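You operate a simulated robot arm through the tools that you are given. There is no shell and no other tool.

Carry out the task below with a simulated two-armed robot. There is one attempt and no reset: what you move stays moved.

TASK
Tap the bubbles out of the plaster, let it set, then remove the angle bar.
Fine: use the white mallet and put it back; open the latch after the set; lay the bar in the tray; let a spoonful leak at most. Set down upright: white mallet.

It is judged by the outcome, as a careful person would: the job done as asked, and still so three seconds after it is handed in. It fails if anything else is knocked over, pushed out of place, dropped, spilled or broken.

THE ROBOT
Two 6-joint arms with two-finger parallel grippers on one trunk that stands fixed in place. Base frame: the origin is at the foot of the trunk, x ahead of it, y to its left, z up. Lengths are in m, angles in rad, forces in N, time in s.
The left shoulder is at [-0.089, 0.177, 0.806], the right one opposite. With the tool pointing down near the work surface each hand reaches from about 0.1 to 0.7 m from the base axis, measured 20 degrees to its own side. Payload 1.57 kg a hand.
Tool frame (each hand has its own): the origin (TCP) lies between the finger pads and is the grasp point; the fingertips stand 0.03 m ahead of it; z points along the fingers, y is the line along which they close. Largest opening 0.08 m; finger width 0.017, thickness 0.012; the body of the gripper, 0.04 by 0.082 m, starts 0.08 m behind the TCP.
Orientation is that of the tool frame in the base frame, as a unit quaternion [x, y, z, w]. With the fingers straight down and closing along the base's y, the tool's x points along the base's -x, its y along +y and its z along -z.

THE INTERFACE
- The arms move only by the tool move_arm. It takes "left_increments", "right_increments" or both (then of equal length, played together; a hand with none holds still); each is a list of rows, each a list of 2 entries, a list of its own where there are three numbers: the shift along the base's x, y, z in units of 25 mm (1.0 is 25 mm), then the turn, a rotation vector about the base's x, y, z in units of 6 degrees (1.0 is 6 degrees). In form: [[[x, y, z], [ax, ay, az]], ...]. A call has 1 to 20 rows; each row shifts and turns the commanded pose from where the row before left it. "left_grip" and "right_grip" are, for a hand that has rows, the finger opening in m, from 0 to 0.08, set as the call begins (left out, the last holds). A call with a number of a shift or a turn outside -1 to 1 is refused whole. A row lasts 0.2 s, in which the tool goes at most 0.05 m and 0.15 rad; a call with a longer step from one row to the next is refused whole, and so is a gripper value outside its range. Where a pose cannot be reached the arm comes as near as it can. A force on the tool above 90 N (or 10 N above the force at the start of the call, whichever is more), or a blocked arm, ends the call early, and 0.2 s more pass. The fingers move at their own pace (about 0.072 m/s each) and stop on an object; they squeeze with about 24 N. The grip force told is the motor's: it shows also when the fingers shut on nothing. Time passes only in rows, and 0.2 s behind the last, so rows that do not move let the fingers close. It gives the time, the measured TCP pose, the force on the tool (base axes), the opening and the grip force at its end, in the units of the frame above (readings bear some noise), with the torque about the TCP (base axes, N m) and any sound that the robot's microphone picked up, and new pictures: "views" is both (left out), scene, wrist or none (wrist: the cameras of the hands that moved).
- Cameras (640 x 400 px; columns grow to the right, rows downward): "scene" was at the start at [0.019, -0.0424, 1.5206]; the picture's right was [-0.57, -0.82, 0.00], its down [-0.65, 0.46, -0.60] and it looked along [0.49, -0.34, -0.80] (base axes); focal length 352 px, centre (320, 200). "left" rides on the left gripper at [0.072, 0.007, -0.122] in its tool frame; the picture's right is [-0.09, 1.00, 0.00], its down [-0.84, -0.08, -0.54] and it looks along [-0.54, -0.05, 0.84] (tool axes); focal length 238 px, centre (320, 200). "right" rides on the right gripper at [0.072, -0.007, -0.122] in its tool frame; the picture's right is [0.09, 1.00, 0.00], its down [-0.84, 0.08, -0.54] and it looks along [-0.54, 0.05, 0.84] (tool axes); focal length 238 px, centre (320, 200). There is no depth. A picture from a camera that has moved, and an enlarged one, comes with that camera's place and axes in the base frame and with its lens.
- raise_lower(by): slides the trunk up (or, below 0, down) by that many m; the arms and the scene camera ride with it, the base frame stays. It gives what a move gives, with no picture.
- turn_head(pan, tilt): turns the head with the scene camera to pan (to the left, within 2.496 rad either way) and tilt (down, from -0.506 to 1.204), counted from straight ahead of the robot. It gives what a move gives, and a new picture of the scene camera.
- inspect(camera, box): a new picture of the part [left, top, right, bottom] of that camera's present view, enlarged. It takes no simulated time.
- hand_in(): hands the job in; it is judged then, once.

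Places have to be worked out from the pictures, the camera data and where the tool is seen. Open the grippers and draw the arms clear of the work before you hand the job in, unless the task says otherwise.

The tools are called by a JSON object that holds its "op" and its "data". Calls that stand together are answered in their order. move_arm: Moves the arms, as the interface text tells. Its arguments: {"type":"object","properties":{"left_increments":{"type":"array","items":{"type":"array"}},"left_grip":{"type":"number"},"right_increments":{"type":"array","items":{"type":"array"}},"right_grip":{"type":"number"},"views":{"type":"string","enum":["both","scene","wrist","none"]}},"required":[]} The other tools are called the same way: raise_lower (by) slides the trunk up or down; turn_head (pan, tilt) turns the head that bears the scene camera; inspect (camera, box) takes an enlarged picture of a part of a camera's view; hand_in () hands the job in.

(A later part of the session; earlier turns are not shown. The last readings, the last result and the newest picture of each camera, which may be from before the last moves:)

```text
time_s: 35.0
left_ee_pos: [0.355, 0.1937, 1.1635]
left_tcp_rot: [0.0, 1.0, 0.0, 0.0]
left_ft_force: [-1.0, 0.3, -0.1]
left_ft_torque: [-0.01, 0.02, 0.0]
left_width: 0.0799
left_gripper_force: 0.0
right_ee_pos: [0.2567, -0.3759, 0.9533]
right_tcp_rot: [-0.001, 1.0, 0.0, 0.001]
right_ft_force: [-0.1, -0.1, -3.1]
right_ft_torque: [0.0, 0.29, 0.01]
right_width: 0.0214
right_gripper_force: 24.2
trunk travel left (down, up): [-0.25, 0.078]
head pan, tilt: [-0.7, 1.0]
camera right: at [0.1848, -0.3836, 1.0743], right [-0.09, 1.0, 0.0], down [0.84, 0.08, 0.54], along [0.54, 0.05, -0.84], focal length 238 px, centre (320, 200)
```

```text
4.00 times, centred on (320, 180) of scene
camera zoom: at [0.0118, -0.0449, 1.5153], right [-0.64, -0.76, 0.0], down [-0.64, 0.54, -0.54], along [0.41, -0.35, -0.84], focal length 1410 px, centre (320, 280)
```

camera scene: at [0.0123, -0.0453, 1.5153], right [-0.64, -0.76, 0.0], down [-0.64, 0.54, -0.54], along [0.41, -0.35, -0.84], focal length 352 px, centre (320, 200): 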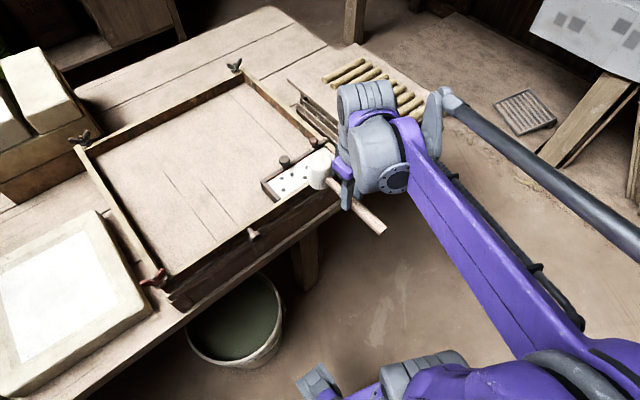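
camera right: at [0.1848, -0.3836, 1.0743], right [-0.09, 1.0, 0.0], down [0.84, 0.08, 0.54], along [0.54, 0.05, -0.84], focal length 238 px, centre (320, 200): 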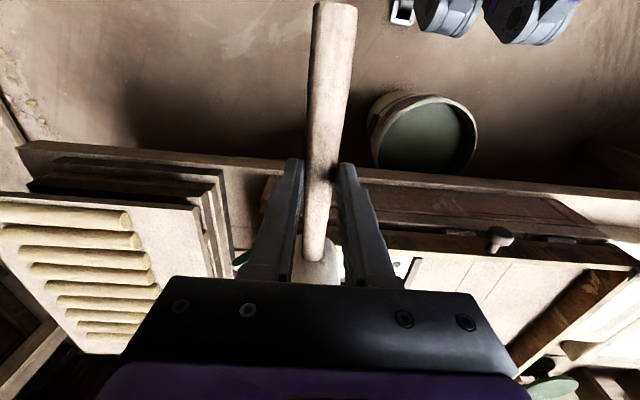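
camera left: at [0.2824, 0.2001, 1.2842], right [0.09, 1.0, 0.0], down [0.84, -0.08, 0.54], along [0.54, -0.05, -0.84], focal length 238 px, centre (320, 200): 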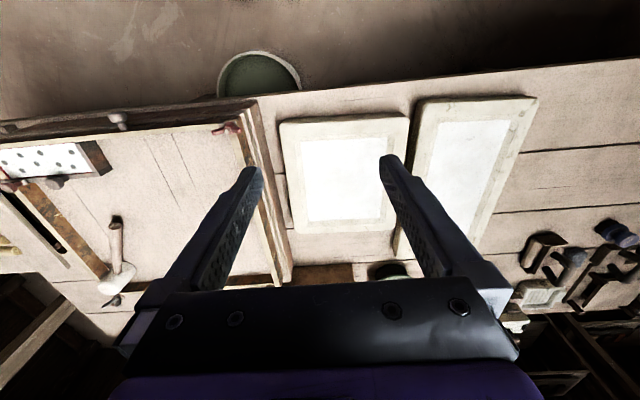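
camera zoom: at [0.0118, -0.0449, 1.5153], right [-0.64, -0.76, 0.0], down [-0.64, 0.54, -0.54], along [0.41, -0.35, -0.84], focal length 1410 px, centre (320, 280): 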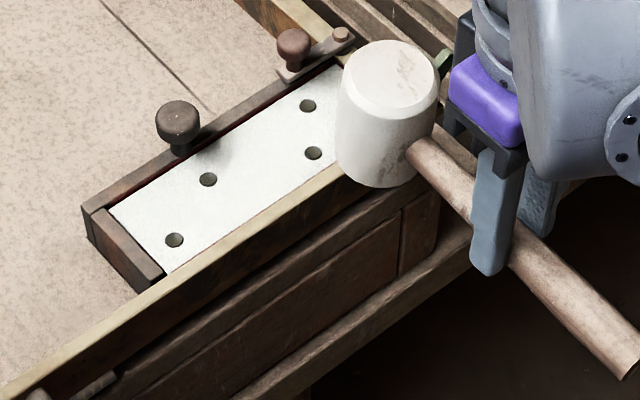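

Four bubbles left; each effective tap clears two. I'll move back to the middle of the cell's near rail and tap again.

{"op": "move_arm", "data": {"right_increments": [[[0, 0.8, 0.3], [0, 0, 0]], [[0, 0.8, 0.32], [0, 0, 0]], [[0, 0.8, 0], [0, 0, 0]], [[0, 0, 0], [0, 0, 0]], [[0, 0, -1.0], [0, 0, 0]], [[0, 0, -1.0], [0, 0, 0]], [[0, 0, 1.0], [0, 0, 0]], [[0, 0, 0.4], [0, 0, 0]], [[0, 0, 0], [0, 0, 0]]], "views": "none"}}

{"op": "inspect", "data": {"camera": "left", "box": [0, 60, 120, 200]}}

{"op": "inspect", "data": {"camera": "scene", "box": [260, 130, 380, 230]}}

```text
time_s: 37.0
left_ee_pos: [0.3547, 0.1928, 1.1625]
left_tcp_rot: [0.0, 1.0, 0.0, 0.001]
left_ft_force: [0.2, 0.1, -1.0]
left_ft_torque: [0.01, 0.02, -0.04]
left_width: 0.0799
left_gripper_force: 0.2
right_ee_pos: [0.2548, -0.3148, 0.9555]
right_tcp_rot: [-0.001, 1.0, 0.0, -0.001]
right_ft_force: [-0.1, -0.4, -2.7]
right_ft_torque: [0.01, 0.28, 0.04]
right_width: 0.0213
right_gripper_force: 23.8
trunk travel left (down, up): [-0.25, 0.078]
head pan, tilt: [-0.7, 1.0]
```

```text
2.86 times, centred on (60, 130) of left
camera zoom: at [0.283, 0.1995, 1.2843], right [0.09, 1.0, 0.0], down [0.84, -0.08, 0.54], along [0.54, -0.05, -0.84], focal length 681 px, centre (1063, 400)
```

zoom: 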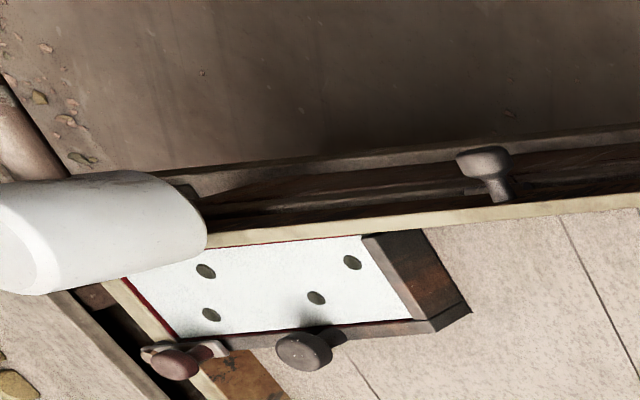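

```text
4.00 times, centred on (320, 180) of scene
camera zoom: at [0.0118, -0.0448, 1.5153], right [-0.64, -0.76, 0.0], down [-0.64, 0.54, -0.54], along [0.41, -0.35, -0.84], focal length 1410 px, centre (320, 280)
```

zoom: 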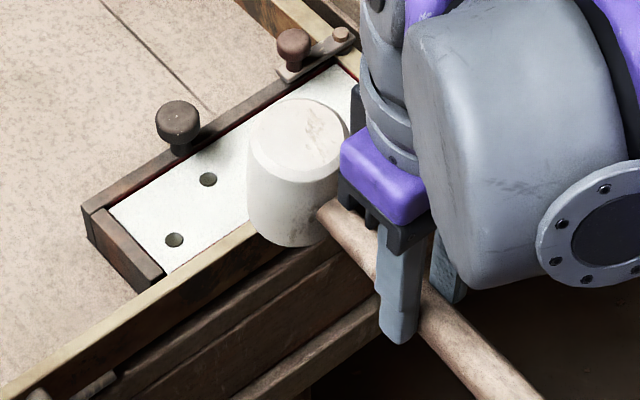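

No pop that time; the mallet may have pitched up in the grip. I'll check its angle.

{"op": "inspect", "data": {"camera": "scene", "box": [290, 140, 400, 250]}}

```text
3.64 times, centred on (345, 195) of scene
camera zoom: at [0.0118, -0.0448, 1.5153], right [-0.64, -0.76, 0.0], down [-0.64, 0.54, -0.54], along [0.41, -0.35, -0.84], focal length 1281 px, centre (229, 218)
```

zoom: 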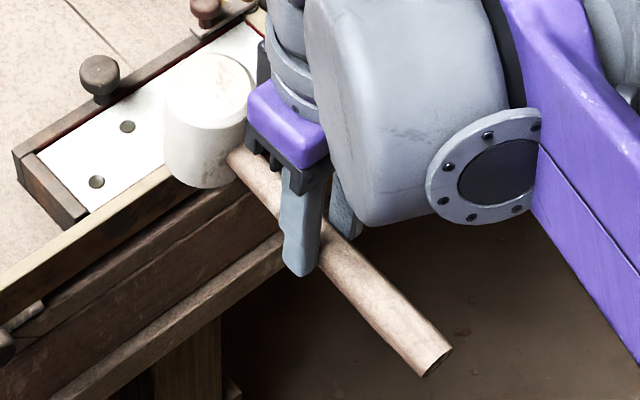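

The mallet has pitched up about 3°, so the last tap was softer. I'll re-level it by pitching the tool 3° and tap again with the same follow-through as the ones that worked.

{"op": "move_arm", "data": {"right_increments": [[[0, 0, 0.4], [0, 0.25, 0]], [[0, 0, 0.32], [0, 0.25, 0]], [[0, 0, 0], [0, 0, 0]], [[0, 0, -1.0], [0, 0, 0]], [[0, 0, -1.0], [0, 0, 0]], [[0, 0, 1.0], [0, 0, 0]], [[0, 0, 0.3], [0, 0, 0]], [[0, 0, 0], [0, 0, 0]]], "views": "none"}}

{"op": "inspect", "data": {"camera": "left", "box": [0, 60, 120, 200]}}

{"op": "inspect", "data": {"camera": "scene", "box": [260, 140, 400, 250]}}

```text
time_s: 38.9
left_ee_pos: [0.3549, 0.1924, 1.1627]
left_tcp_rot: [0.0, 1.0, 0.0, 0.0]
left_ft_force: [0.4, 0.3, -0.7]
left_ft_torque: [-0.01, 0.01, 0.0]
left_width: 0.0802
left_gripper_force: 0.0
right_ee_pos: [0.258, -0.3154, 0.9547]
right_tcp_rot: [0.0, 1.0, 0.0, -0.026]
right_ft_force: [0.5, -0.5, -3.3]
right_ft_torque: [-0.01, 0.29, -0.03]
right_width: 0.0212
right_gripper_force: 24.4
trunk travel left (down, up): [-0.25, 0.078]
head pan, tilt: [-0.7, 1.0]
```

```text
2.86 times, centred on (60, 130) of left
camera zoom: at [0.2831, 0.1995, 1.2843], right [0.09, 1.0, 0.0], down [0.84, -0.08, 0.54], along [0.54, -0.05, -0.84], focal length 681 px, centre (1063, 400)
```

zoom: 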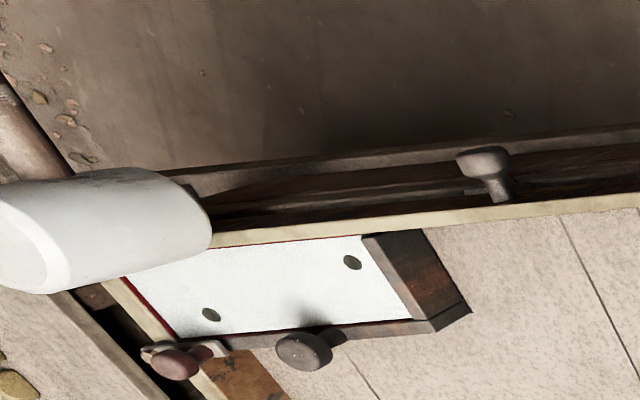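

```text
3.64 times, centred on (330, 195) of scene
camera zoom: at [0.0118, -0.0448, 1.5153], right [-0.64, -0.76, 0.0], down [-0.64, 0.54, -0.54], along [0.41, -0.35, -0.84], focal length 1281 px, centre (284, 218)
```

zoom: 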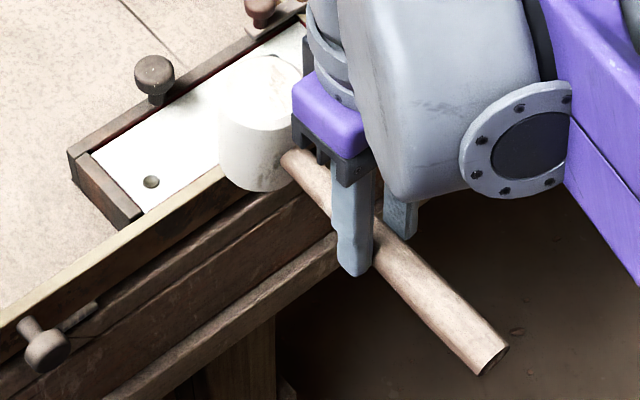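

Two bubbles left. One more tap of the same kind with a small re-levelling.

{"op": "move_arm", "data": {"right_increments": [[[0, 0, 0.4], [0, 0.2, 0]], [[0, 0, 0.3], [0, 0.15, 0]], [[0, 0, 0], [0, 0, 0]], [[0, 0, -1.0], [0, 0, 0]], [[0, 0, -1.0], [0, 0, 0]], [[0, 0, 1.0], [0, 0, 0]], [[0, 0, 0.3], [0, 0, 0]], [[0, 0, 0], [0, 0, 0]]], "views": "none"}}

{"op": "inspect", "data": {"camera": "left", "box": [0, 60, 120, 200]}}

{"op": "inspect", "data": {"camera": "scene", "box": [260, 140, 400, 250]}}

```text
time_s: 40.6
left_ee_pos: [0.3549, 0.1934, 1.1622]
left_tcp_rot: [-0.001, 1.0, -0.001, 0.001]
left_ft_force: [-0.4, -0.1, 0.7]
left_ft_torque: [-0.01, 0.04, 0.01]
left_width: 0.0798
left_gripper_force: 0.0
right_ee_pos: [0.2563, -0.3167, 0.9537]
right_tcp_rot: [-0.001, 0.999, -0.001, -0.044]
right_ft_force: [1.0, -0.7, -3.8]
right_ft_torque: [0.01, 0.27, 0.05]
right_width: 0.0217
right_gripper_force: 24.1
trunk travel left (down, up): [-0.25, 0.078]
head pan, tilt: [-0.7, 1.0]
```

```text
2.86 times, centred on (60, 130) of left
camera zoom: at [0.283, 0.1994, 1.2843], right [0.09, 1.0, 0.0], down [0.84, -0.08, 0.54], along [0.54, -0.05, -0.84], focal length 681 px, centre (1063, 400)
```

zoom: 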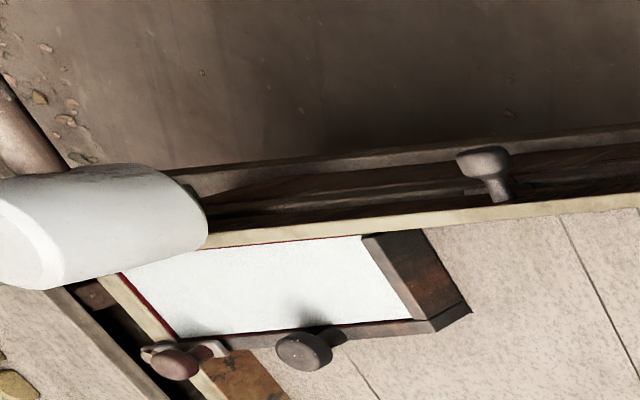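

```text
3.64 times, centred on (330, 195) of scene
camera zoom: at [0.0118, -0.0449, 1.5153], right [-0.64, -0.76, 0.0], down [-0.64, 0.54, -0.54], along [0.41, -0.35, -0.84], focal length 1281 px, centre (284, 218)
```

zoom: 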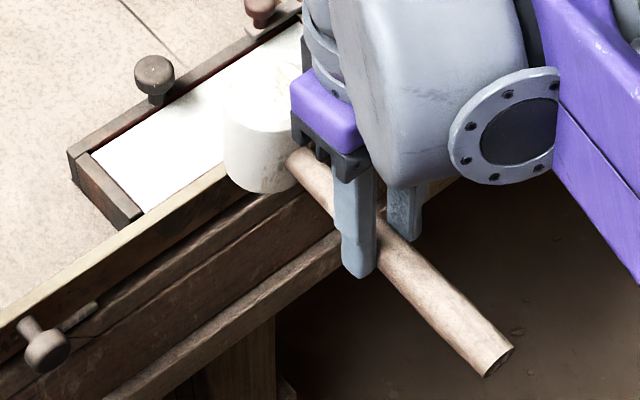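

All bubbles are gone and nothing leaked. To return the mallet I'll need reach, so I'll raise the trunk a bit first (hands ride up with it).

{"op": "raise_lower", "data": {"by": 0.07}}

```text
time_s: 41.7
left_ee_pos: [0.3535, 0.192, 1.2327]
left_tcp_rot: [-0.001, 1.0, 0.0, 0.0]
left_ft_force: [-0.1, 0.5, 0.2]
left_ft_torque: [0.0, -0.03, 0.0]
left_width: 0.08
left_gripper_force: 0.1
right_ee_pos: [0.2552, -0.3153, 1.0252]
right_tcp_rot: [-0.001, 0.999, -0.001, -0.045]
right_ft_force: [-1.1, -0.4, -3.4]
right_ft_torque: [0.02, 0.23, 0.0]
right_width: 0.0215
right_gripper_force: 23.6
trunk travel left (down, up): [-0.32, 0.008]
head pan, tilt: [-0.7, 1.0]
```

The hand now stands at z≈1.025 with the mallet. I'll carry it back over the bed toward its corner, turning to the original -29°.

{"op": "move_arm", "data": {"right_increments": [[[0.5, 0, 0], [0, 0, -0.2]], [[0.9, 0, 0], [0, 0, -0.37]], [[0.9, 0, 0], [0, 0, -0.37]], [[0.9, 0, 0], [0, 0, -0.37]], [[0.9, 0, 0], [0, 0, -0.37]], [[0.9, 0, 0], [0, 0, -0.37]], [[0.9, 0, 0], [0, 0, -0.37]], [[0.9, 0, 0], [0, 0, -0.37]], [[0.9, 0, 0], [0, 0, -0.37]], [[0.9, 0, 0], [0, 0, -0.37]], [[0.9, 0, 0], [0, 0, -0.37]], [[0.9, 0, 0], [0, 0, -0.37]], [[0.9, 0, 0], [0, 0, -0.37]], [[0.9, 0, 0], [0, 0, -0.19]], [[0.4, 0, 0], [0, 0, 0]], [[0, 0, 0], [0, 0, 0]]], "views": "both"}}

{"op": "turn_head", "data": {"pan": -0.5, "tilt": 0.9}}

{"op": "inspect", "data": {"camera": "scene", "box": [230, 50, 400, 170]}}

```text
time_s: 45.1
left_ee_pos: [0.3554, 0.1923, 1.2322]
left_tcp_rot: [0.0, 1.0, 0.001, -0.001]
left_ft_force: [0.5, -0.2, -0.2]
left_ft_torque: [0.01, -0.02, 0.01]
left_width: 0.08
left_gripper_force: 0.1
right_ee_pos: [0.5727, -0.3164, 1.0242]
right_tcp_rot: [0.249, 0.967, 0.011, -0.043]
right_ft_force: [0.3, 0.6, -4.6]
right_ft_torque: [0.11, 0.24, 0.01]
right_width: 0.0215
right_gripper_force: 24.1
trunk travel left (down, up): [-0.32, 0.008]
head pan, tilt: [-0.7, 1.0]
camera scene: at [0.0093, -0.045, 1.5908], right [-0.64, -0.76, 0.0], down [-0.64, 0.54, -0.54], along [0.41, -0.35, -0.84], focal length 352 px, centre (320, 200)
camera right: at [0.5164, -0.2928, 1.1515], right [0.4, 0.92, 0.01], down [0.81, -0.36, 0.47], along [0.43, -0.18, -0.88], focal length 238 px, centre (320, 200)
```

scene: 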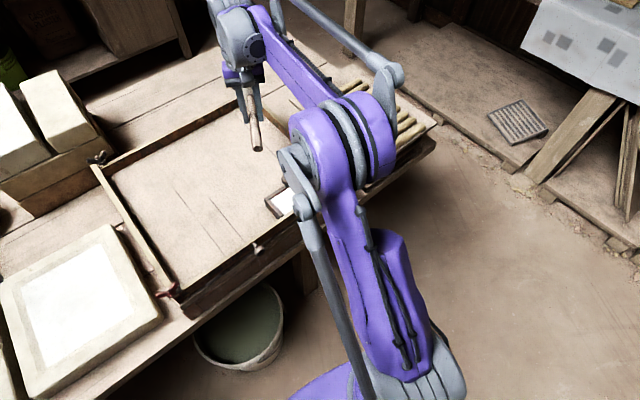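
right: 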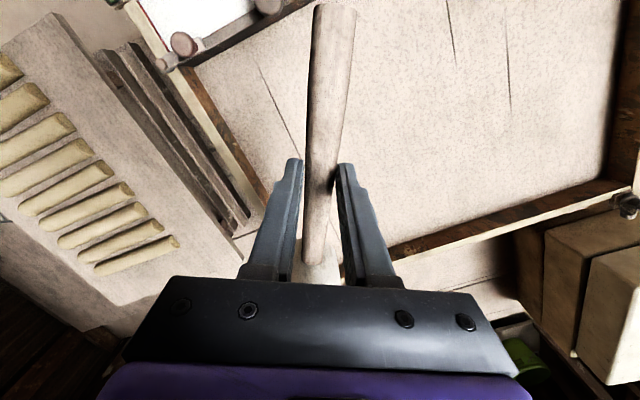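

```text
time_s: 45.9
left_ee_pos: [0.3544, 0.1926, 1.2331]
left_tcp_rot: [0.0, 1.0, 0.001, -0.001]
left_ft_force: [0.0, -0.6, 0.7]
left_ft_torque: [-0.01, 0.02, 0.01]
left_width: 0.0798
left_gripper_force: 0.1
right_ee_pos: [0.5717, -0.3152, 1.0244]
right_tcp_rot: [0.248, 0.968, 0.012, -0.043]
right_ft_force: [-0.3, 0.6, -3.4]
right_ft_torque: [0.12, 0.2, -0.01]
right_width: 0.0214
right_gripper_force: 24.1
trunk travel left (down, up): [-0.32, 0.008]
head pan, tilt: [-0.499, 0.901]
camera scene: at [0.0224, -0.0363, 1.598], right [-0.48, -0.88, 0.0], down [-0.69, 0.38, -0.62], along [0.54, -0.3, -0.78], focal length 352 px, centre (320, 200)
```

scene: 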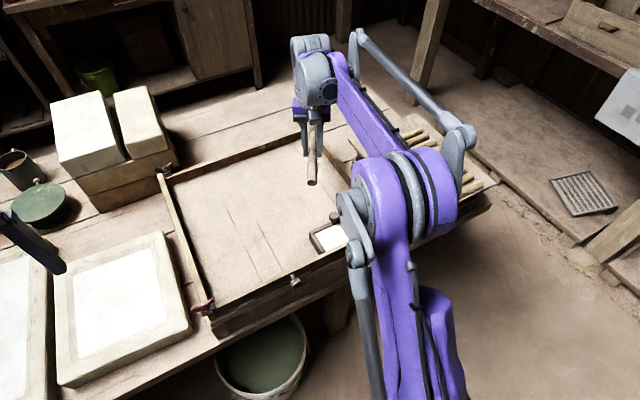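

```text
3.33 times, centred on (315, 110) of scene
camera zoom: at [0.0224, -0.0363, 1.598], right [-0.48, -0.88, 0.0], down [-0.69, 0.38, -0.62], along [0.54, -0.3, -0.78], focal length 1175 px, centre (337, 500)
```

zoom: 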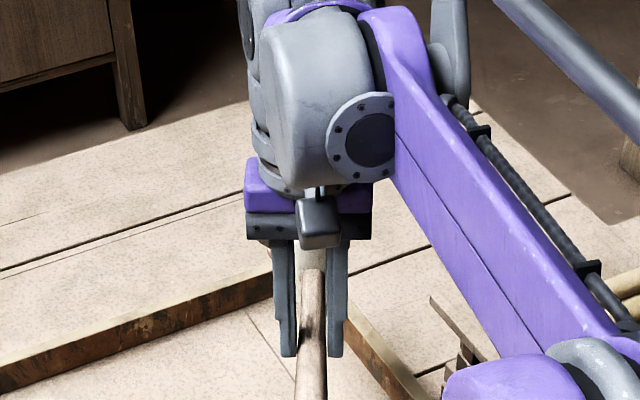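

The yaw matches the original. I'll come down diagonally toward the original spot, stopping above expected contact.

{"op": "move_arm", "data": {"right_increments": [[[0.4, -0.018, -0.6], [0.03, 0.06, 0]], [[0.5, -0.018, -0.8], [0.03, 0.06, 0]], [[0.5, -0.018, -0.8], [0.03, 0.06, 0]], [[0.5, -0.018, -0.8], [0.03, 0.06, 0]], [[0.5, -0.018, -0.8], [0, 0, 0]], [[0.5, -0.018, -0.7], [0, 0, 0]], [[0.04, 0, -0.2], [0, 0, 0]], [[0, 0, 0], [0, 0, 0]]], "views": "both"}}

{"op": "inspect", "data": {"camera": "scene", "box": [230, 70, 400, 190]}}

{"op": "inspect", "data": {"camera": "left", "box": [0, 150, 160, 330]}}

```text
time_s: 47.7
left_ee_pos: [0.3543, 0.1915, 1.2319]
left_tcp_rot: [0.0, 1.0, 0.0, 0.0]
left_ft_force: [0.8, -0.5, -0.1]
left_ft_torque: [0.0, 0.02, 0.01]
left_width: 0.08
left_gripper_force: 0.0
right_ee_pos: [0.6464, -0.3191, 0.9061]
right_tcp_rot: [0.249, 0.967, 0.014, -0.056]
right_ft_force: [0.3, 0.2, -3.4]
right_ft_torque: [0.11, 0.23, 0.01]
right_width: 0.0214
right_gripper_force: 24.5
trunk travel left (down, up): [-0.32, 0.008]
head pan, tilt: [-0.499, 0.901]
camera scene: at [0.0226, -0.0363, 1.598], right [-0.48, -0.88, 0.0], down [-0.69, 0.38, -0.62], along [0.55, -0.3, -0.78], focal length 352 px, centre (320, 200)
camera right: at [0.5932, -0.297, 1.0348], right [0.4, 0.92, 0.01], down [0.82, -0.36, 0.44], along [0.41, -0.17, -0.9], focal length 238 px, centre (320, 200)
```

scene: 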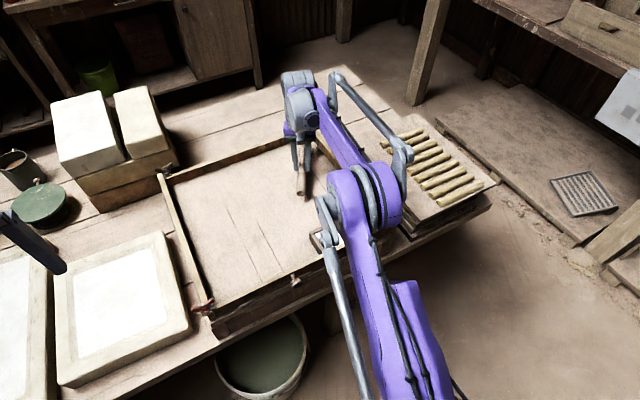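
right: 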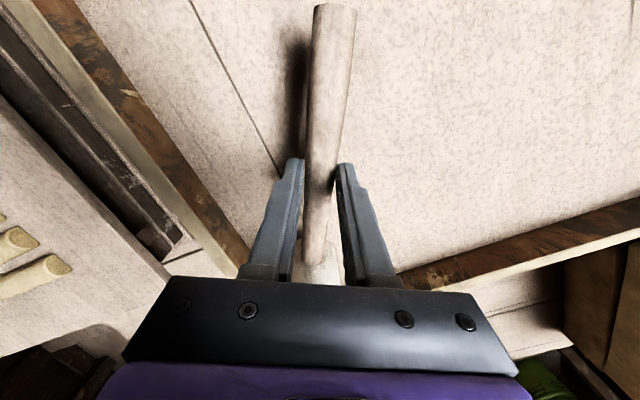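

```text
3.33 times, centred on (315, 130) of scene
camera zoom: at [0.0226, -0.0363, 1.598], right [-0.48, -0.88, 0.0], down [-0.69, 0.38, -0.62], along [0.55, -0.3, -0.78], focal length 1175 px, centre (337, 433)
```

zoom: 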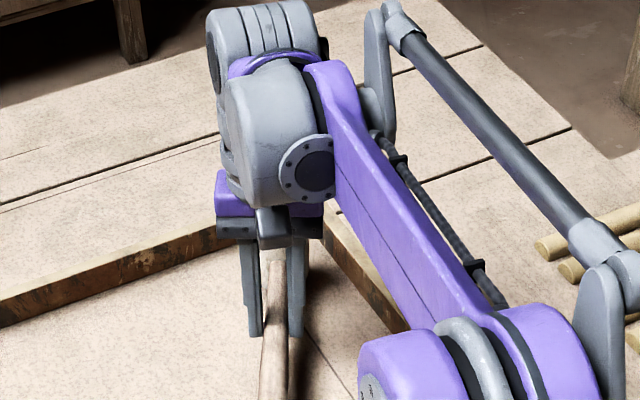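

```text
2.22 times, centred on (80, 240) of left
camera zoom: at [0.2831, 0.1987, 1.3542], right [0.09, 1.0, 0.0], down [0.84, -0.08, 0.54], along [0.54, -0.05, -0.84], focal length 530 px, centre (853, 111)
```

zoom: 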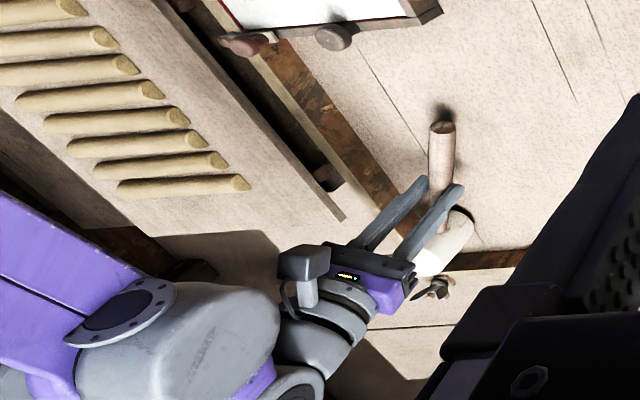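

No contact yet at z=0.906. I'll creep down in 2.5 mm steps and watch the vertical force.

{"op": "move_arm", "data": {"right_increments": [[[0, 0, -0.12], [0, 0, 0]], [[0, 0, -0.12], [0, 0, 0]], [[0, 0, -0.12], [0, 0, 0]], [[0, 0, -0.12], [0, 0, 0]]], "views": "none"}}

{"op": "inspect", "data": {"camera": "left", "box": [60, 180, 140, 270]}}

```text
time_s: 48.7
left_ee_pos: [0.3534, 0.1941, 1.2333]
left_tcp_rot: [0.0, 1.0, 0.0, 0.001]
left_ft_force: [0.2, 0.3, -0.1]
left_ft_torque: [-0.01, -0.01, 0.02]
left_width: 0.0799
left_gripper_force: 0.1
right_ee_pos: [0.6444, -0.3196, 0.8959]
right_tcp_rot: [0.248, 0.967, 0.014, -0.056]
right_ft_force: [-0.2, 0.7, 8.5]
right_ft_torque: [-0.24, -0.53, 0.02]
right_width: 0.0216
right_gripper_force: 23.8
trunk travel left (down, up): [-0.32, 0.008]
head pan, tilt: [-0.499, 0.901]
```

```text
4.44 times, centred on (100, 225) of left
camera zoom: at [0.2818, 0.1995, 1.3547], right [0.09, 1.0, 0.0], down [0.84, -0.08, 0.54], along [0.54, -0.05, -0.84], focal length 1059 px, centre (1298, 89)
```

zoom: 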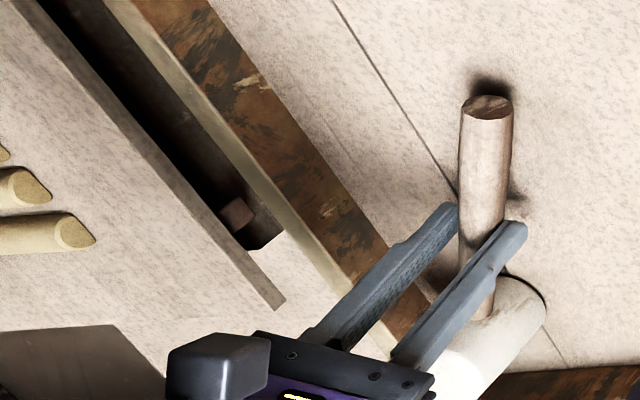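

The head touches the bed (12 N change at z≈0.896). I'll ease off 1.5 mm, then open the fingers to release it standing.

{"op": "move_arm", "data": {"right_increments": [[[0, 0, 0.06], [0, 0, 0]], [[0, 0, 0], [0, 0, 0]]], "views": "none"}}

{"op": "move_arm", "data": {"right_increments": [[[0, 0, 0], [0, 0, 0]], [[0, 0, 0], [0, 0, 0]], [[0, 0, 0], [0, 0, 0]]], "right_grip": 0.08, "views": "wrist"}}

{"op": "inspect", "data": {"camera": "left", "box": [60, 180, 140, 270]}}

```text
time_s: 49.3
left_ee_pos: [0.354, 0.194, 1.233]
left_tcp_rot: [0.0, 1.0, 0.0, 0.0]
left_ft_force: [-0.2, -0.2, -0.3]
left_ft_torque: [0.02, 0.01, 0.02]
left_width: 0.0797
left_gripper_force: 0.1
right_ee_pos: [0.6456, -0.3192, 0.8966]
right_tcp_rot: [0.249, 0.967, 0.014, -0.057]
right_ft_force: [0.0, -1.1, 2.6]
right_ft_torque: [-0.08, -0.08, -0.03]
right_width: 0.0214
right_gripper_force: 23.7
trunk travel left (down, up): [-0.32, 0.008]
head pan, tilt: [-0.499, 0.901]
```

```text
time_s: 50.1
left_ee_pos: [0.3537, 0.1919, 1.232]
left_tcp_rot: [0.001, 1.0, 0.0, -0.001]
left_ft_force: [-0.4, 0.2, -0.7]
left_ft_torque: [0.01, 0.01, 0.0]
left_width: 0.08
left_gripper_force: 0.1
right_ee_pos: [0.6447, -0.3199, 0.8971]
right_tcp_rot: [0.248, 0.967, 0.015, -0.056]
right_ft_force: [0.2, -0.1, -0.5]
right_ft_torque: [-0.03, -0.02, -0.02]
right_width: 0.0798
right_gripper_force: 0.1
trunk travel left (down, up): [-0.32, 0.008]
head pan, tilt: [-0.499, 0.901]
camera right: at [0.5917, -0.2977, 1.0246], right [0.4, 0.92, 0.01], down [0.82, -0.36, 0.44], along [0.41, -0.17, -0.9], focal length 238 px, centre (320, 200)
```

right: 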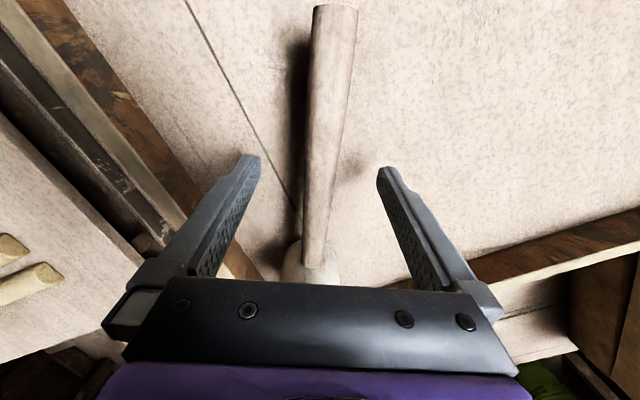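

```text
4.44 times, centred on (100, 225) of left
camera zoom: at [0.2827, 0.1989, 1.3543], right [0.09, 1.0, 0.0], down [0.84, -0.08, 0.54], along [0.54, -0.05, -0.84], focal length 1059 px, centre (1298, 89)
```

zoom: 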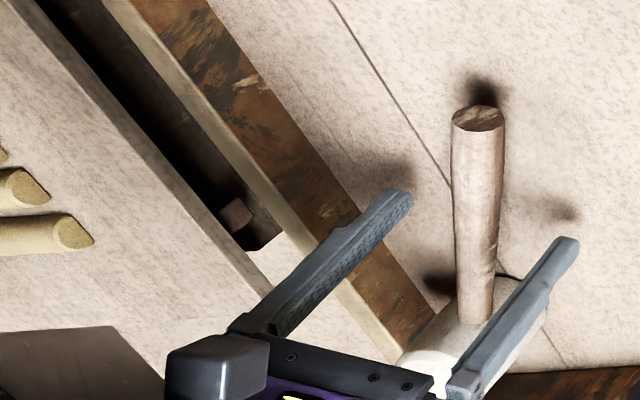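

The mallet stands free on its head. I'll lift the hand straight up and then back, undoing the pitch and yaw, to view the mallet and the plaster.

{"op": "move_arm", "data": {"right_increments": [[[0, 0, 0.6], [0, 0, 0]], [[0, 0, 0.8], [0, 0, 0]], [[-0.3, 0, 0.9], [-0.1, -0.2, 0]], [[-0.6, 0, 0.9], [-0.1, -0.2, 0]], [[-0.8, 0, 0.8], [-0.1, -0.2, 0]], [[-0.9, 0, 0.4], [-0.1, -0.2, 0]], [[-0.9, 0, 0.3], [-0.125, -0.148, 0]], [[-0.9, 0, 0], [0, 0, 0.4]], [[-0.9, 0, 0], [0, 0, 0.4]], [[-0.9, 0, 0], [0, 0, 0.4]], [[-0.9, 0, 0], [0, 0, 0.4]], [[-0.9, 0, 0], [0, 0, 0.4]], [[-0.9, 0, 0], [0, 0, 0.4]], [[-0.9, -0.3, 0], [0, 0, 0.4]], [[-0.9, -0.4, 0], [0, 0, 0.4]], [[-0.9, -0.6, 0], [0, 0, 0.4]], [[-0.9, -0.6, 0], [0, 0, 0.4]], [[-0.9, -0.6, 0], [0, 0, 0.4]], [[-0.6, -0.6, 0], [0, 0, 0.43]], [[0, 0, 0], [0, 0, 0]]], "views": "both"}}

{"op": "inspect", "data": {"camera": "scene", "box": [230, 100, 400, 260]}}

{"op": "inspect", "data": {"camera": "left", "box": [0, 60, 160, 240]}}

```text
time_s: 54.3
left_ee_pos: [0.3547, 0.1922, 1.2326]
left_tcp_rot: [-0.001, 1.0, 0.001, 0.0]
left_ft_force: [0.0, -0.3, -0.4]
left_ft_torque: [0.01, -0.03, 0.01]
left_width: 0.0798
left_gripper_force: 0.1
right_ee_pos: [0.2947, -0.3948, 1.0146]
right_tcp_rot: [-0.001, 1.0, -0.001, -0.001]
right_ft_force: [-0.2, 0.1, -0.8]
right_ft_torque: [-0.02, 0.01, 0.01]
right_width: 0.0799
right_gripper_force: 0.1
trunk travel left (down, up): [-0.32, 0.008]
head pan, tilt: [-0.499, 0.901]
camera scene: at [0.0222, -0.0358, 1.598], right [-0.48, -0.88, 0.0], down [-0.69, 0.38, -0.62], along [0.55, -0.3, -0.78], focal length 352 px, centre (320, 200)
camera right: at [0.2232, -0.4024, 1.1354], right [-0.1, 1.0, 0.0], down [0.84, 0.08, 0.54], along [0.54, 0.05, -0.84], focal length 238 px, centre (320, 200)
```

scene: 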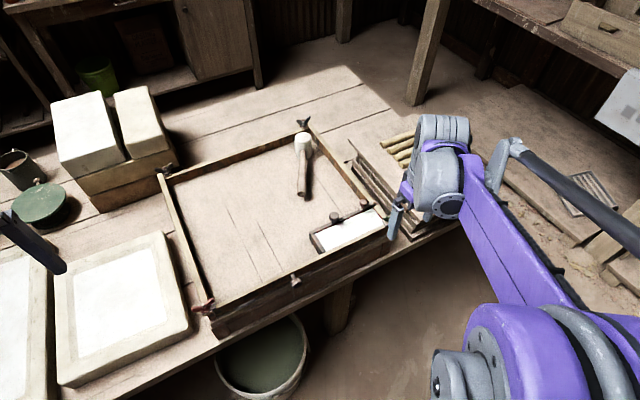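
right: 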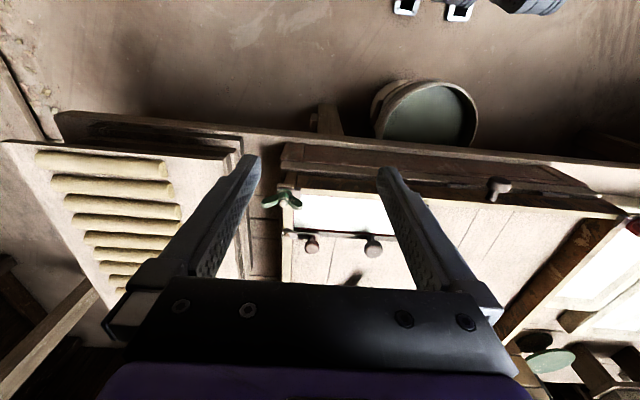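

```text
2.50 times, centred on (315, 180) of scene
camera zoom: at [0.0222, -0.0358, 1.598], right [-0.48, -0.88, 0.0], down [-0.69, 0.38, -0.62], along [0.55, -0.3, -0.78], focal length 881 px, centre (332, 250)
```

zoom: 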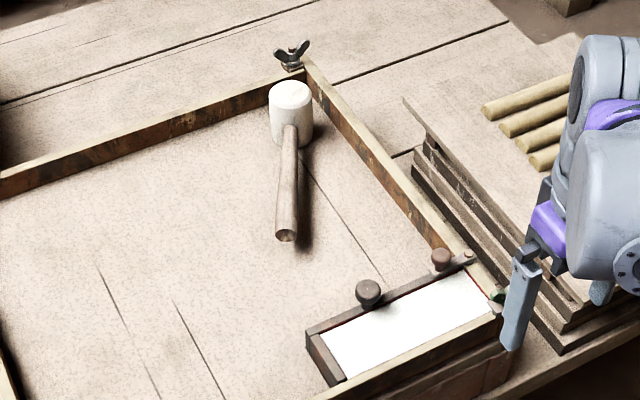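

```text
2.22 times, centred on (80, 150) of left
camera zoom: at [0.2828, 0.1991, 1.3543], right [0.09, 1.0, 0.0], down [0.84, -0.08, 0.54], along [0.54, -0.05, -0.84], focal length 530 px, centre (853, 311)
```

zoom: 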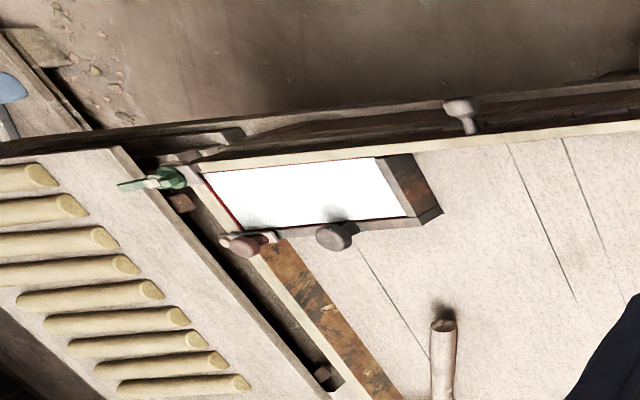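

The mallet is back upright and the plaster is bubble-free. Now I'll take a close baseline look at the plaster surface and latch so I can recognise when it has set.

{"op": "inspect", "data": {"camera": "right", "box": [270, 170, 390, 270]}}

{"op": "inspect", "data": {"camera": "scene", "box": [305, 190, 405, 265]}}

```text
4.00 times, centred on (330, 220) of right
camera zoom: at [0.2232, -0.4024, 1.1354], right [-0.1, 1.0, 0.0], down [0.84, 0.08, 0.54], along [0.54, 0.05, -0.84], focal length 953 px, centre (280, 120)
```

zoom: 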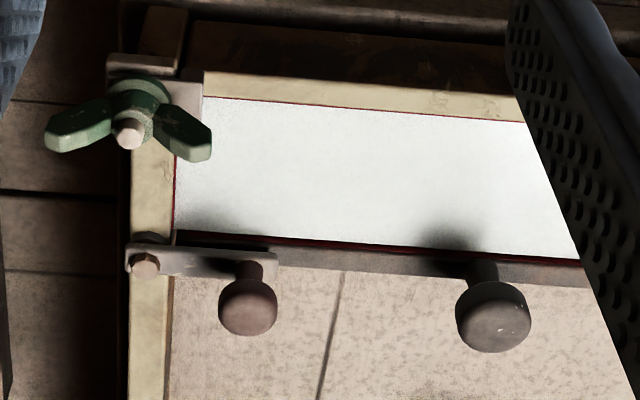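

```text
5.33 times, centred on (355, 228) of scene
camera zoom: at [0.0222, -0.0358, 1.598], right [-0.48, -0.88, 0.0], down [-0.69, 0.38, -0.62], along [0.55, -0.3, -0.78], focal length 1879 px, centre (133, 53)
```

zoom: 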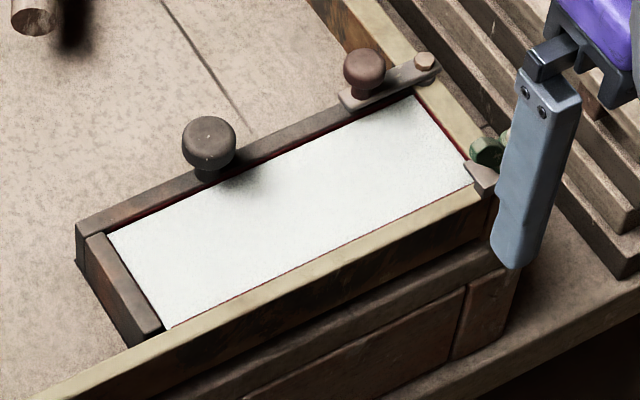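

The latch pivots on a bolt at ≈(0.450,-0.4295) with its knob at ≈(0.449,-0.392); the bar's knob is ≈(0.447,-0.308). While the plaster sets, I'll use the left wrist camera to look at the front of the bed (that front knob might belong to a tray drawer).

{"op": "move_arm", "data": {"left_increments": [[[-0.3, -0.6, -0.78], [0, -0.5, 0]], [[-0.35, -0.64, -0.78], [0, -0.55, 0]], [[-0.35, -0.64, -0.78], [0, -0.55, 0]], [[-0.35, -0.64, -0.78], [0, -0.55, 0]], [[-0.35, -0.64, -0.78], [0, -0.55, 0]], [[-0.35, -0.64, -0.78], [0, -0.55, 0]], [[-0.35, -0.64, -0.78], [0, -0.55, 0]], [[-0.35, -0.64, -0.78], [0, -0.55, 0]], [[-0.35, -0.64, -0.78], [0, -0.55, 0]], [[-0.35, -0.64, -0.78], [0, -0.55, 0]], [[-0.35, -0.64, -0.78], [0, -0.55, 0]], [[-0.35, -0.64, -0.78], [0, -0.55, 0]], [[0, 0, 0], [0, 0, 0]]], "views": "both"}}

{"op": "inspect", "data": {"camera": "left", "box": [80, 120, 400, 320]}}

```text
time_s: 57.1
left_ee_pos: [0.2521, 0.0023, 0.9974]
left_tcp_rot: [0.0, 0.942, 0.0, 0.337]
left_ft_force: [-0.2, 0.0, -0.2]
left_ft_torque: [0.01, -0.02, -0.01]
left_width: 0.08
left_gripper_force: 0.1
right_ee_pos: [0.2951, -0.3946, 1.0154]
right_tcp_rot: [-0.001, 1.0, -0.001, -0.002]
right_ft_force: [0.1, -0.7, -0.5]
right_ft_torque: [0.02, 0.01, 0.04]
right_width: 0.08
right_gripper_force: 0.1
trunk travel left (down, up): [-0.32, 0.008]
head pan, tilt: [-0.499, 0.901]
camera scene: at [0.0217, -0.0356, 1.598], right [-0.48, -0.88, 0.0], down [-0.69, 0.38, -0.62], along [0.55, -0.3, -0.78], focal length 352 px, centre (320, 200)
camera left: at [0.1191, 0.009, 1.0463], right [0.07, 1.0, 0.06], down [0.3, -0.08, 0.95], along [0.95, -0.05, -0.31], focal length 238 px, centre (320, 200)
```

scene: 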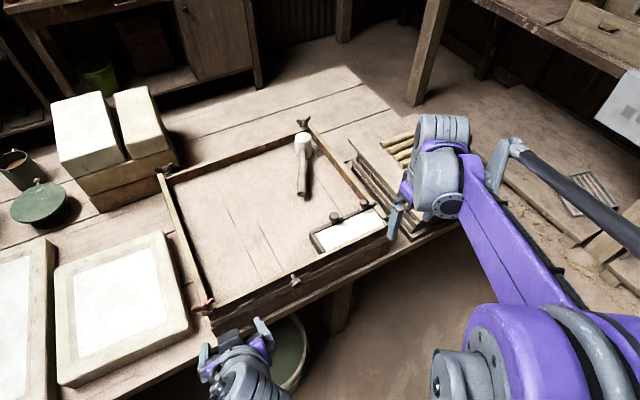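
left: 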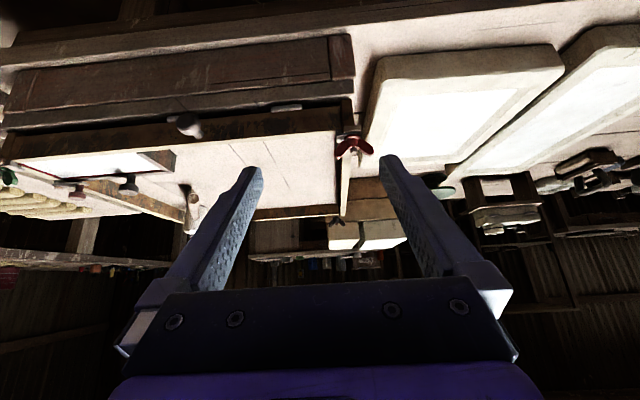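

```text
2.00 times, centred on (240, 220) of left
camera zoom: at [0.1191, 0.009, 1.0463], right [0.07, 1.0, 0.06], down [0.3, -0.08, 0.95], along [0.95, -0.05, -0.31], focal length 477 px, centre (480, 160)
```

zoom: 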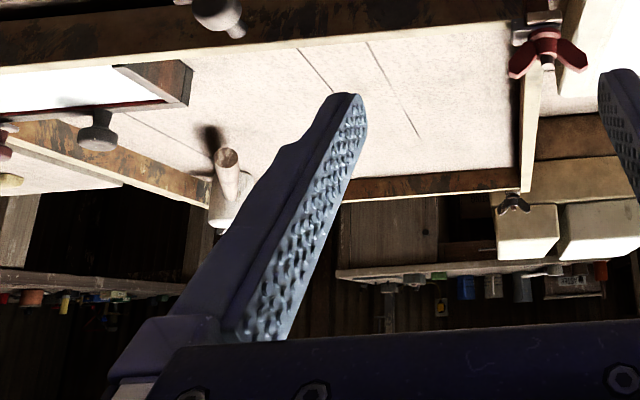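

The wrist picture is upside-down but shows the front face of the bed. I'll enlarge that front panel and knob.

{"op": "inspect", "data": {"camera": "left", "box": [0, 20, 200, 150]}}

{"op": "inspect", "data": {"camera": "left", "box": [160, 20, 380, 170]}}

{"op": "inspect", "data": {"camera": "left", "box": [0, 130, 120, 280]}}

{"op": "inspect", "data": {"camera": "scene", "box": [305, 190, 405, 265]}}

```text
3.08 times, centred on (100, 85) of left
camera zoom: at [0.1191, 0.009, 1.0463], right [0.07, 1.0, 0.06], down [0.3, -0.08, 0.95], along [0.95, -0.05, -0.31], focal length 733 px, centre (997, 554)
```

zoom: 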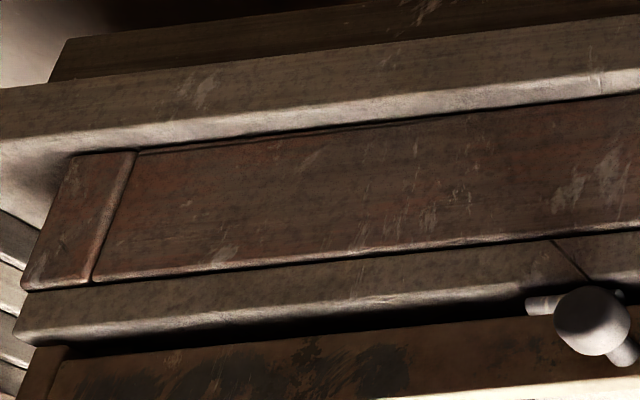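

```text
2.67 times, centred on (270, 95) of left
camera zoom: at [0.1191, 0.009, 1.0463], right [0.07, 1.0, 0.06], down [0.3, -0.08, 0.95], along [0.95, -0.05, -0.31], focal length 636 px, centre (453, 480)
```

zoom: 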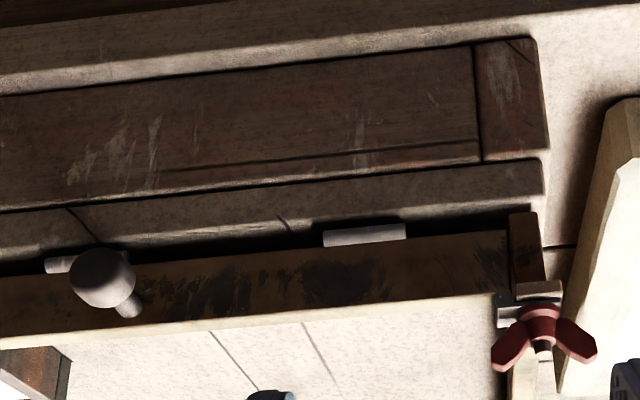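

```text
2.67 times, centred on (60, 205) of left
camera zoom: at [0.1191, 0.009, 1.0463], right [0.07, 1.0, 0.06], down [0.3, -0.08, 0.95], along [0.95, -0.05, -0.31], focal length 636 px, centre (1013, 187)
```

zoom: 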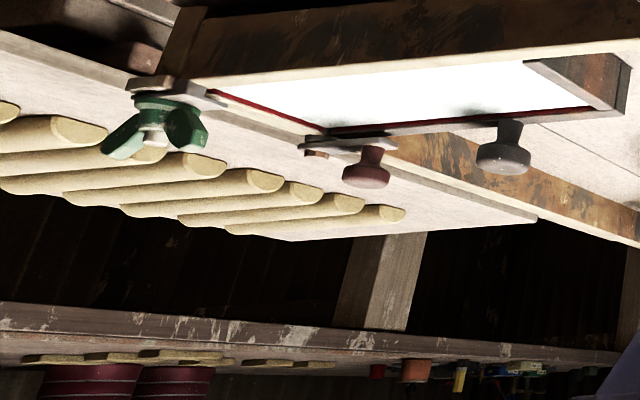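

```text
5.33 times, centred on (355, 228) of scene
camera zoom: at [0.0217, -0.0356, 1.598], right [-0.48, -0.88, 0.0], down [-0.69, 0.38, -0.62], along [0.55, -0.3, -0.78], focal length 1879 px, centre (133, 53)
```

zoom: 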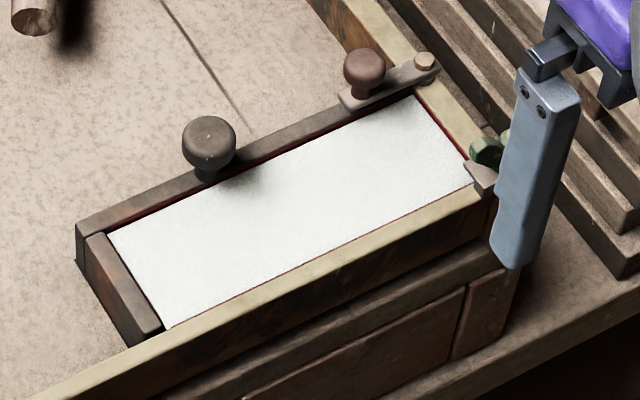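

The front knob belongs to a hinged near rail (hinges visible), not a drawer, so the railed bed is the only tray within reach. I'll draw the left hand back up out of the way and wait while the plaster sets, checking its look.

{"op": "move_arm", "data": {"left_increments": [[[0.3, 0.6, 0.7], [0, 0.55, 0]], [[0.3, 0.64, 0.7], [0, 0.55, 0]], [[0.3, 0.64, 0.7], [0, 0.55, 0]], [[0.3, 0.64, 0.7], [0, 0.55, 0]], [[0.3, 0.64, 0.7], [0, 0.55, 0]], [[0.3, 0.64, 0.7], [0, 0.55, 0]], [[0.3, 0.64, 0.7], [0, 0.55, 0]], [[0.3, 0.64, 0.7], [0, 0.55, 0]], [[0.3, 0.64, 0.7], [0, 0.55, 0]], [[0.3, 0.64, 0.7], [0, 0.55, 0]], [[0, 0.64, 0], [0, 0.55, 0]], [[0, 0.64, 0], [0, 0.5, 0]], [[0, 0, 0], [0, 0, 0]], [[0, 0, 0], [0, 0, 0]], [[0, 0, 0], [0, 0, 0]], [[0, 0, 0], [0, 0, 0]], [[0, 0, 0], [0, 0, 0]], [[0, 0, 0], [0, 0, 0]], [[0, 0, 0], [0, 0, 0]], [[0, 0, 0], [0, 0, 0]]], "views": "none"}}

{"op": "move_arm", "data": {"right_increments": [[[0, 0, 0], [0, 0, 0]], [[0, 0, 0], [0, 0, 0]], [[0, 0, 0], [0, 0, 0]], [[0, 0, 0], [0, 0, 0]], [[0, 0, 0], [0, 0, 0]], [[0, 0, 0], [0, 0, 0]], [[0, 0, 0], [0, 0, 0]], [[0, 0, 0], [0, 0, 0]], [[0, 0, 0], [0, 0, 0]], [[0, 0, 0], [0, 0, 0]], [[0, 0, 0], [0, 0, 0]], [[0, 0, 0], [0, 0, 0]], [[0, 0, 0], [0, 0, 0]], [[0, 0, 0], [0, 0, 0]], [[0, 0, 0], [0, 0, 0]], [[0, 0, 0], [0, 0, 0]], [[0, 0, 0], [0, 0, 0]], [[0, 0, 0], [0, 0, 0]], [[0, 0, 0], [0, 0, 0]], [[0, 0, 0], [0, 0, 0]]], "views": "none"}}

{"op": "inspect", "data": {"camera": "scene", "box": [305, 190, 405, 265]}}

{"op": "inspect", "data": {"camera": "right", "box": [270, 170, 390, 270]}}

```text
time_s: 61.3
left_ee_pos: [0.3233, 0.1917, 1.1719]
left_tcp_rot: [0.0, 1.0, 0.0, -0.001]
left_ft_force: [0.5, -0.1, -1.0]
left_ft_torque: [0.02, 0.04, 0.01]
left_width: 0.08
left_gripper_force: 0.1
right_ee_pos: [0.2946, -0.395, 1.0148]
right_tcp_rot: [0.0, 1.0, 0.0, -0.001]
right_ft_force: [0.3, 0.3, -0.6]
right_ft_torque: [-0.02, 0.0, -0.01]
right_width: 0.08
right_gripper_force: 0.1
trunk travel left (down, up): [-0.32, 0.008]
head pan, tilt: [-0.499, 0.901]
```

```text
time_s: 65.5
left_ee_pos: [0.3245, 0.1906, 1.1719]
left_tcp_rot: [0.0, 1.0, -0.001, 0.0]
left_ft_force: [-0.4, -0.1, 0.1]
left_ft_torque: [0.0, 0.0, -0.02]
left_width: 0.0799
left_gripper_force: 0.0
right_ee_pos: [0.2944, -0.3956, 1.0142]
right_tcp_rot: [-0.001, 1.0, -0.001, -0.001]
right_ft_force: [-0.1, 0.0, -0.1]
right_ft_torque: [0.01, -0.02, -0.02]
right_width: 0.0802
right_gripper_force: 0.1
trunk travel left (down, up): [-0.32, 0.008]
head pan, tilt: [-0.499, 0.901]
```

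```text
5.33 times, centred on (355, 228) of scene
camera zoom: at [0.022, -0.036, 1.598], right [-0.48, -0.88, 0.0], down [-0.69, 0.38, -0.62], along [0.55, -0.3, -0.78], focal length 1879 px, centre (133, 53)
```

zoom: 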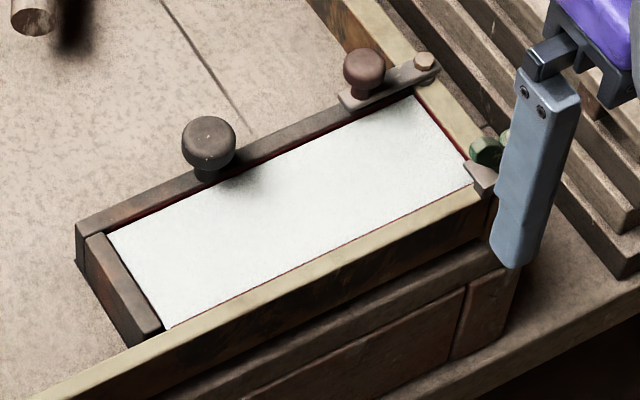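

```text
4.00 times, centred on (330, 220) of right
camera zoom: at [0.2234, -0.4024, 1.1353], right [-0.09, 1.0, 0.0], down [0.84, 0.08, 0.54], along [0.54, 0.05, -0.84], focal length 953 px, centre (280, 120)
```

zoom: 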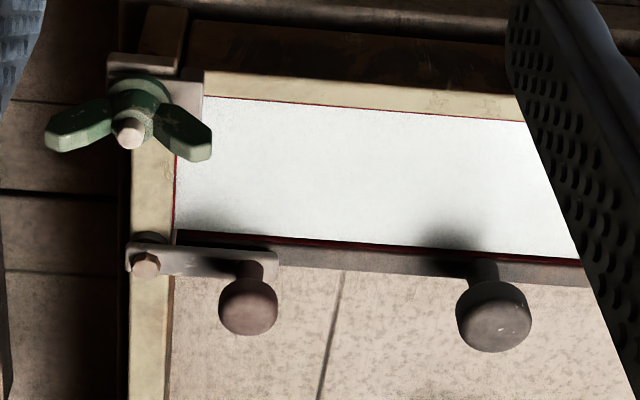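

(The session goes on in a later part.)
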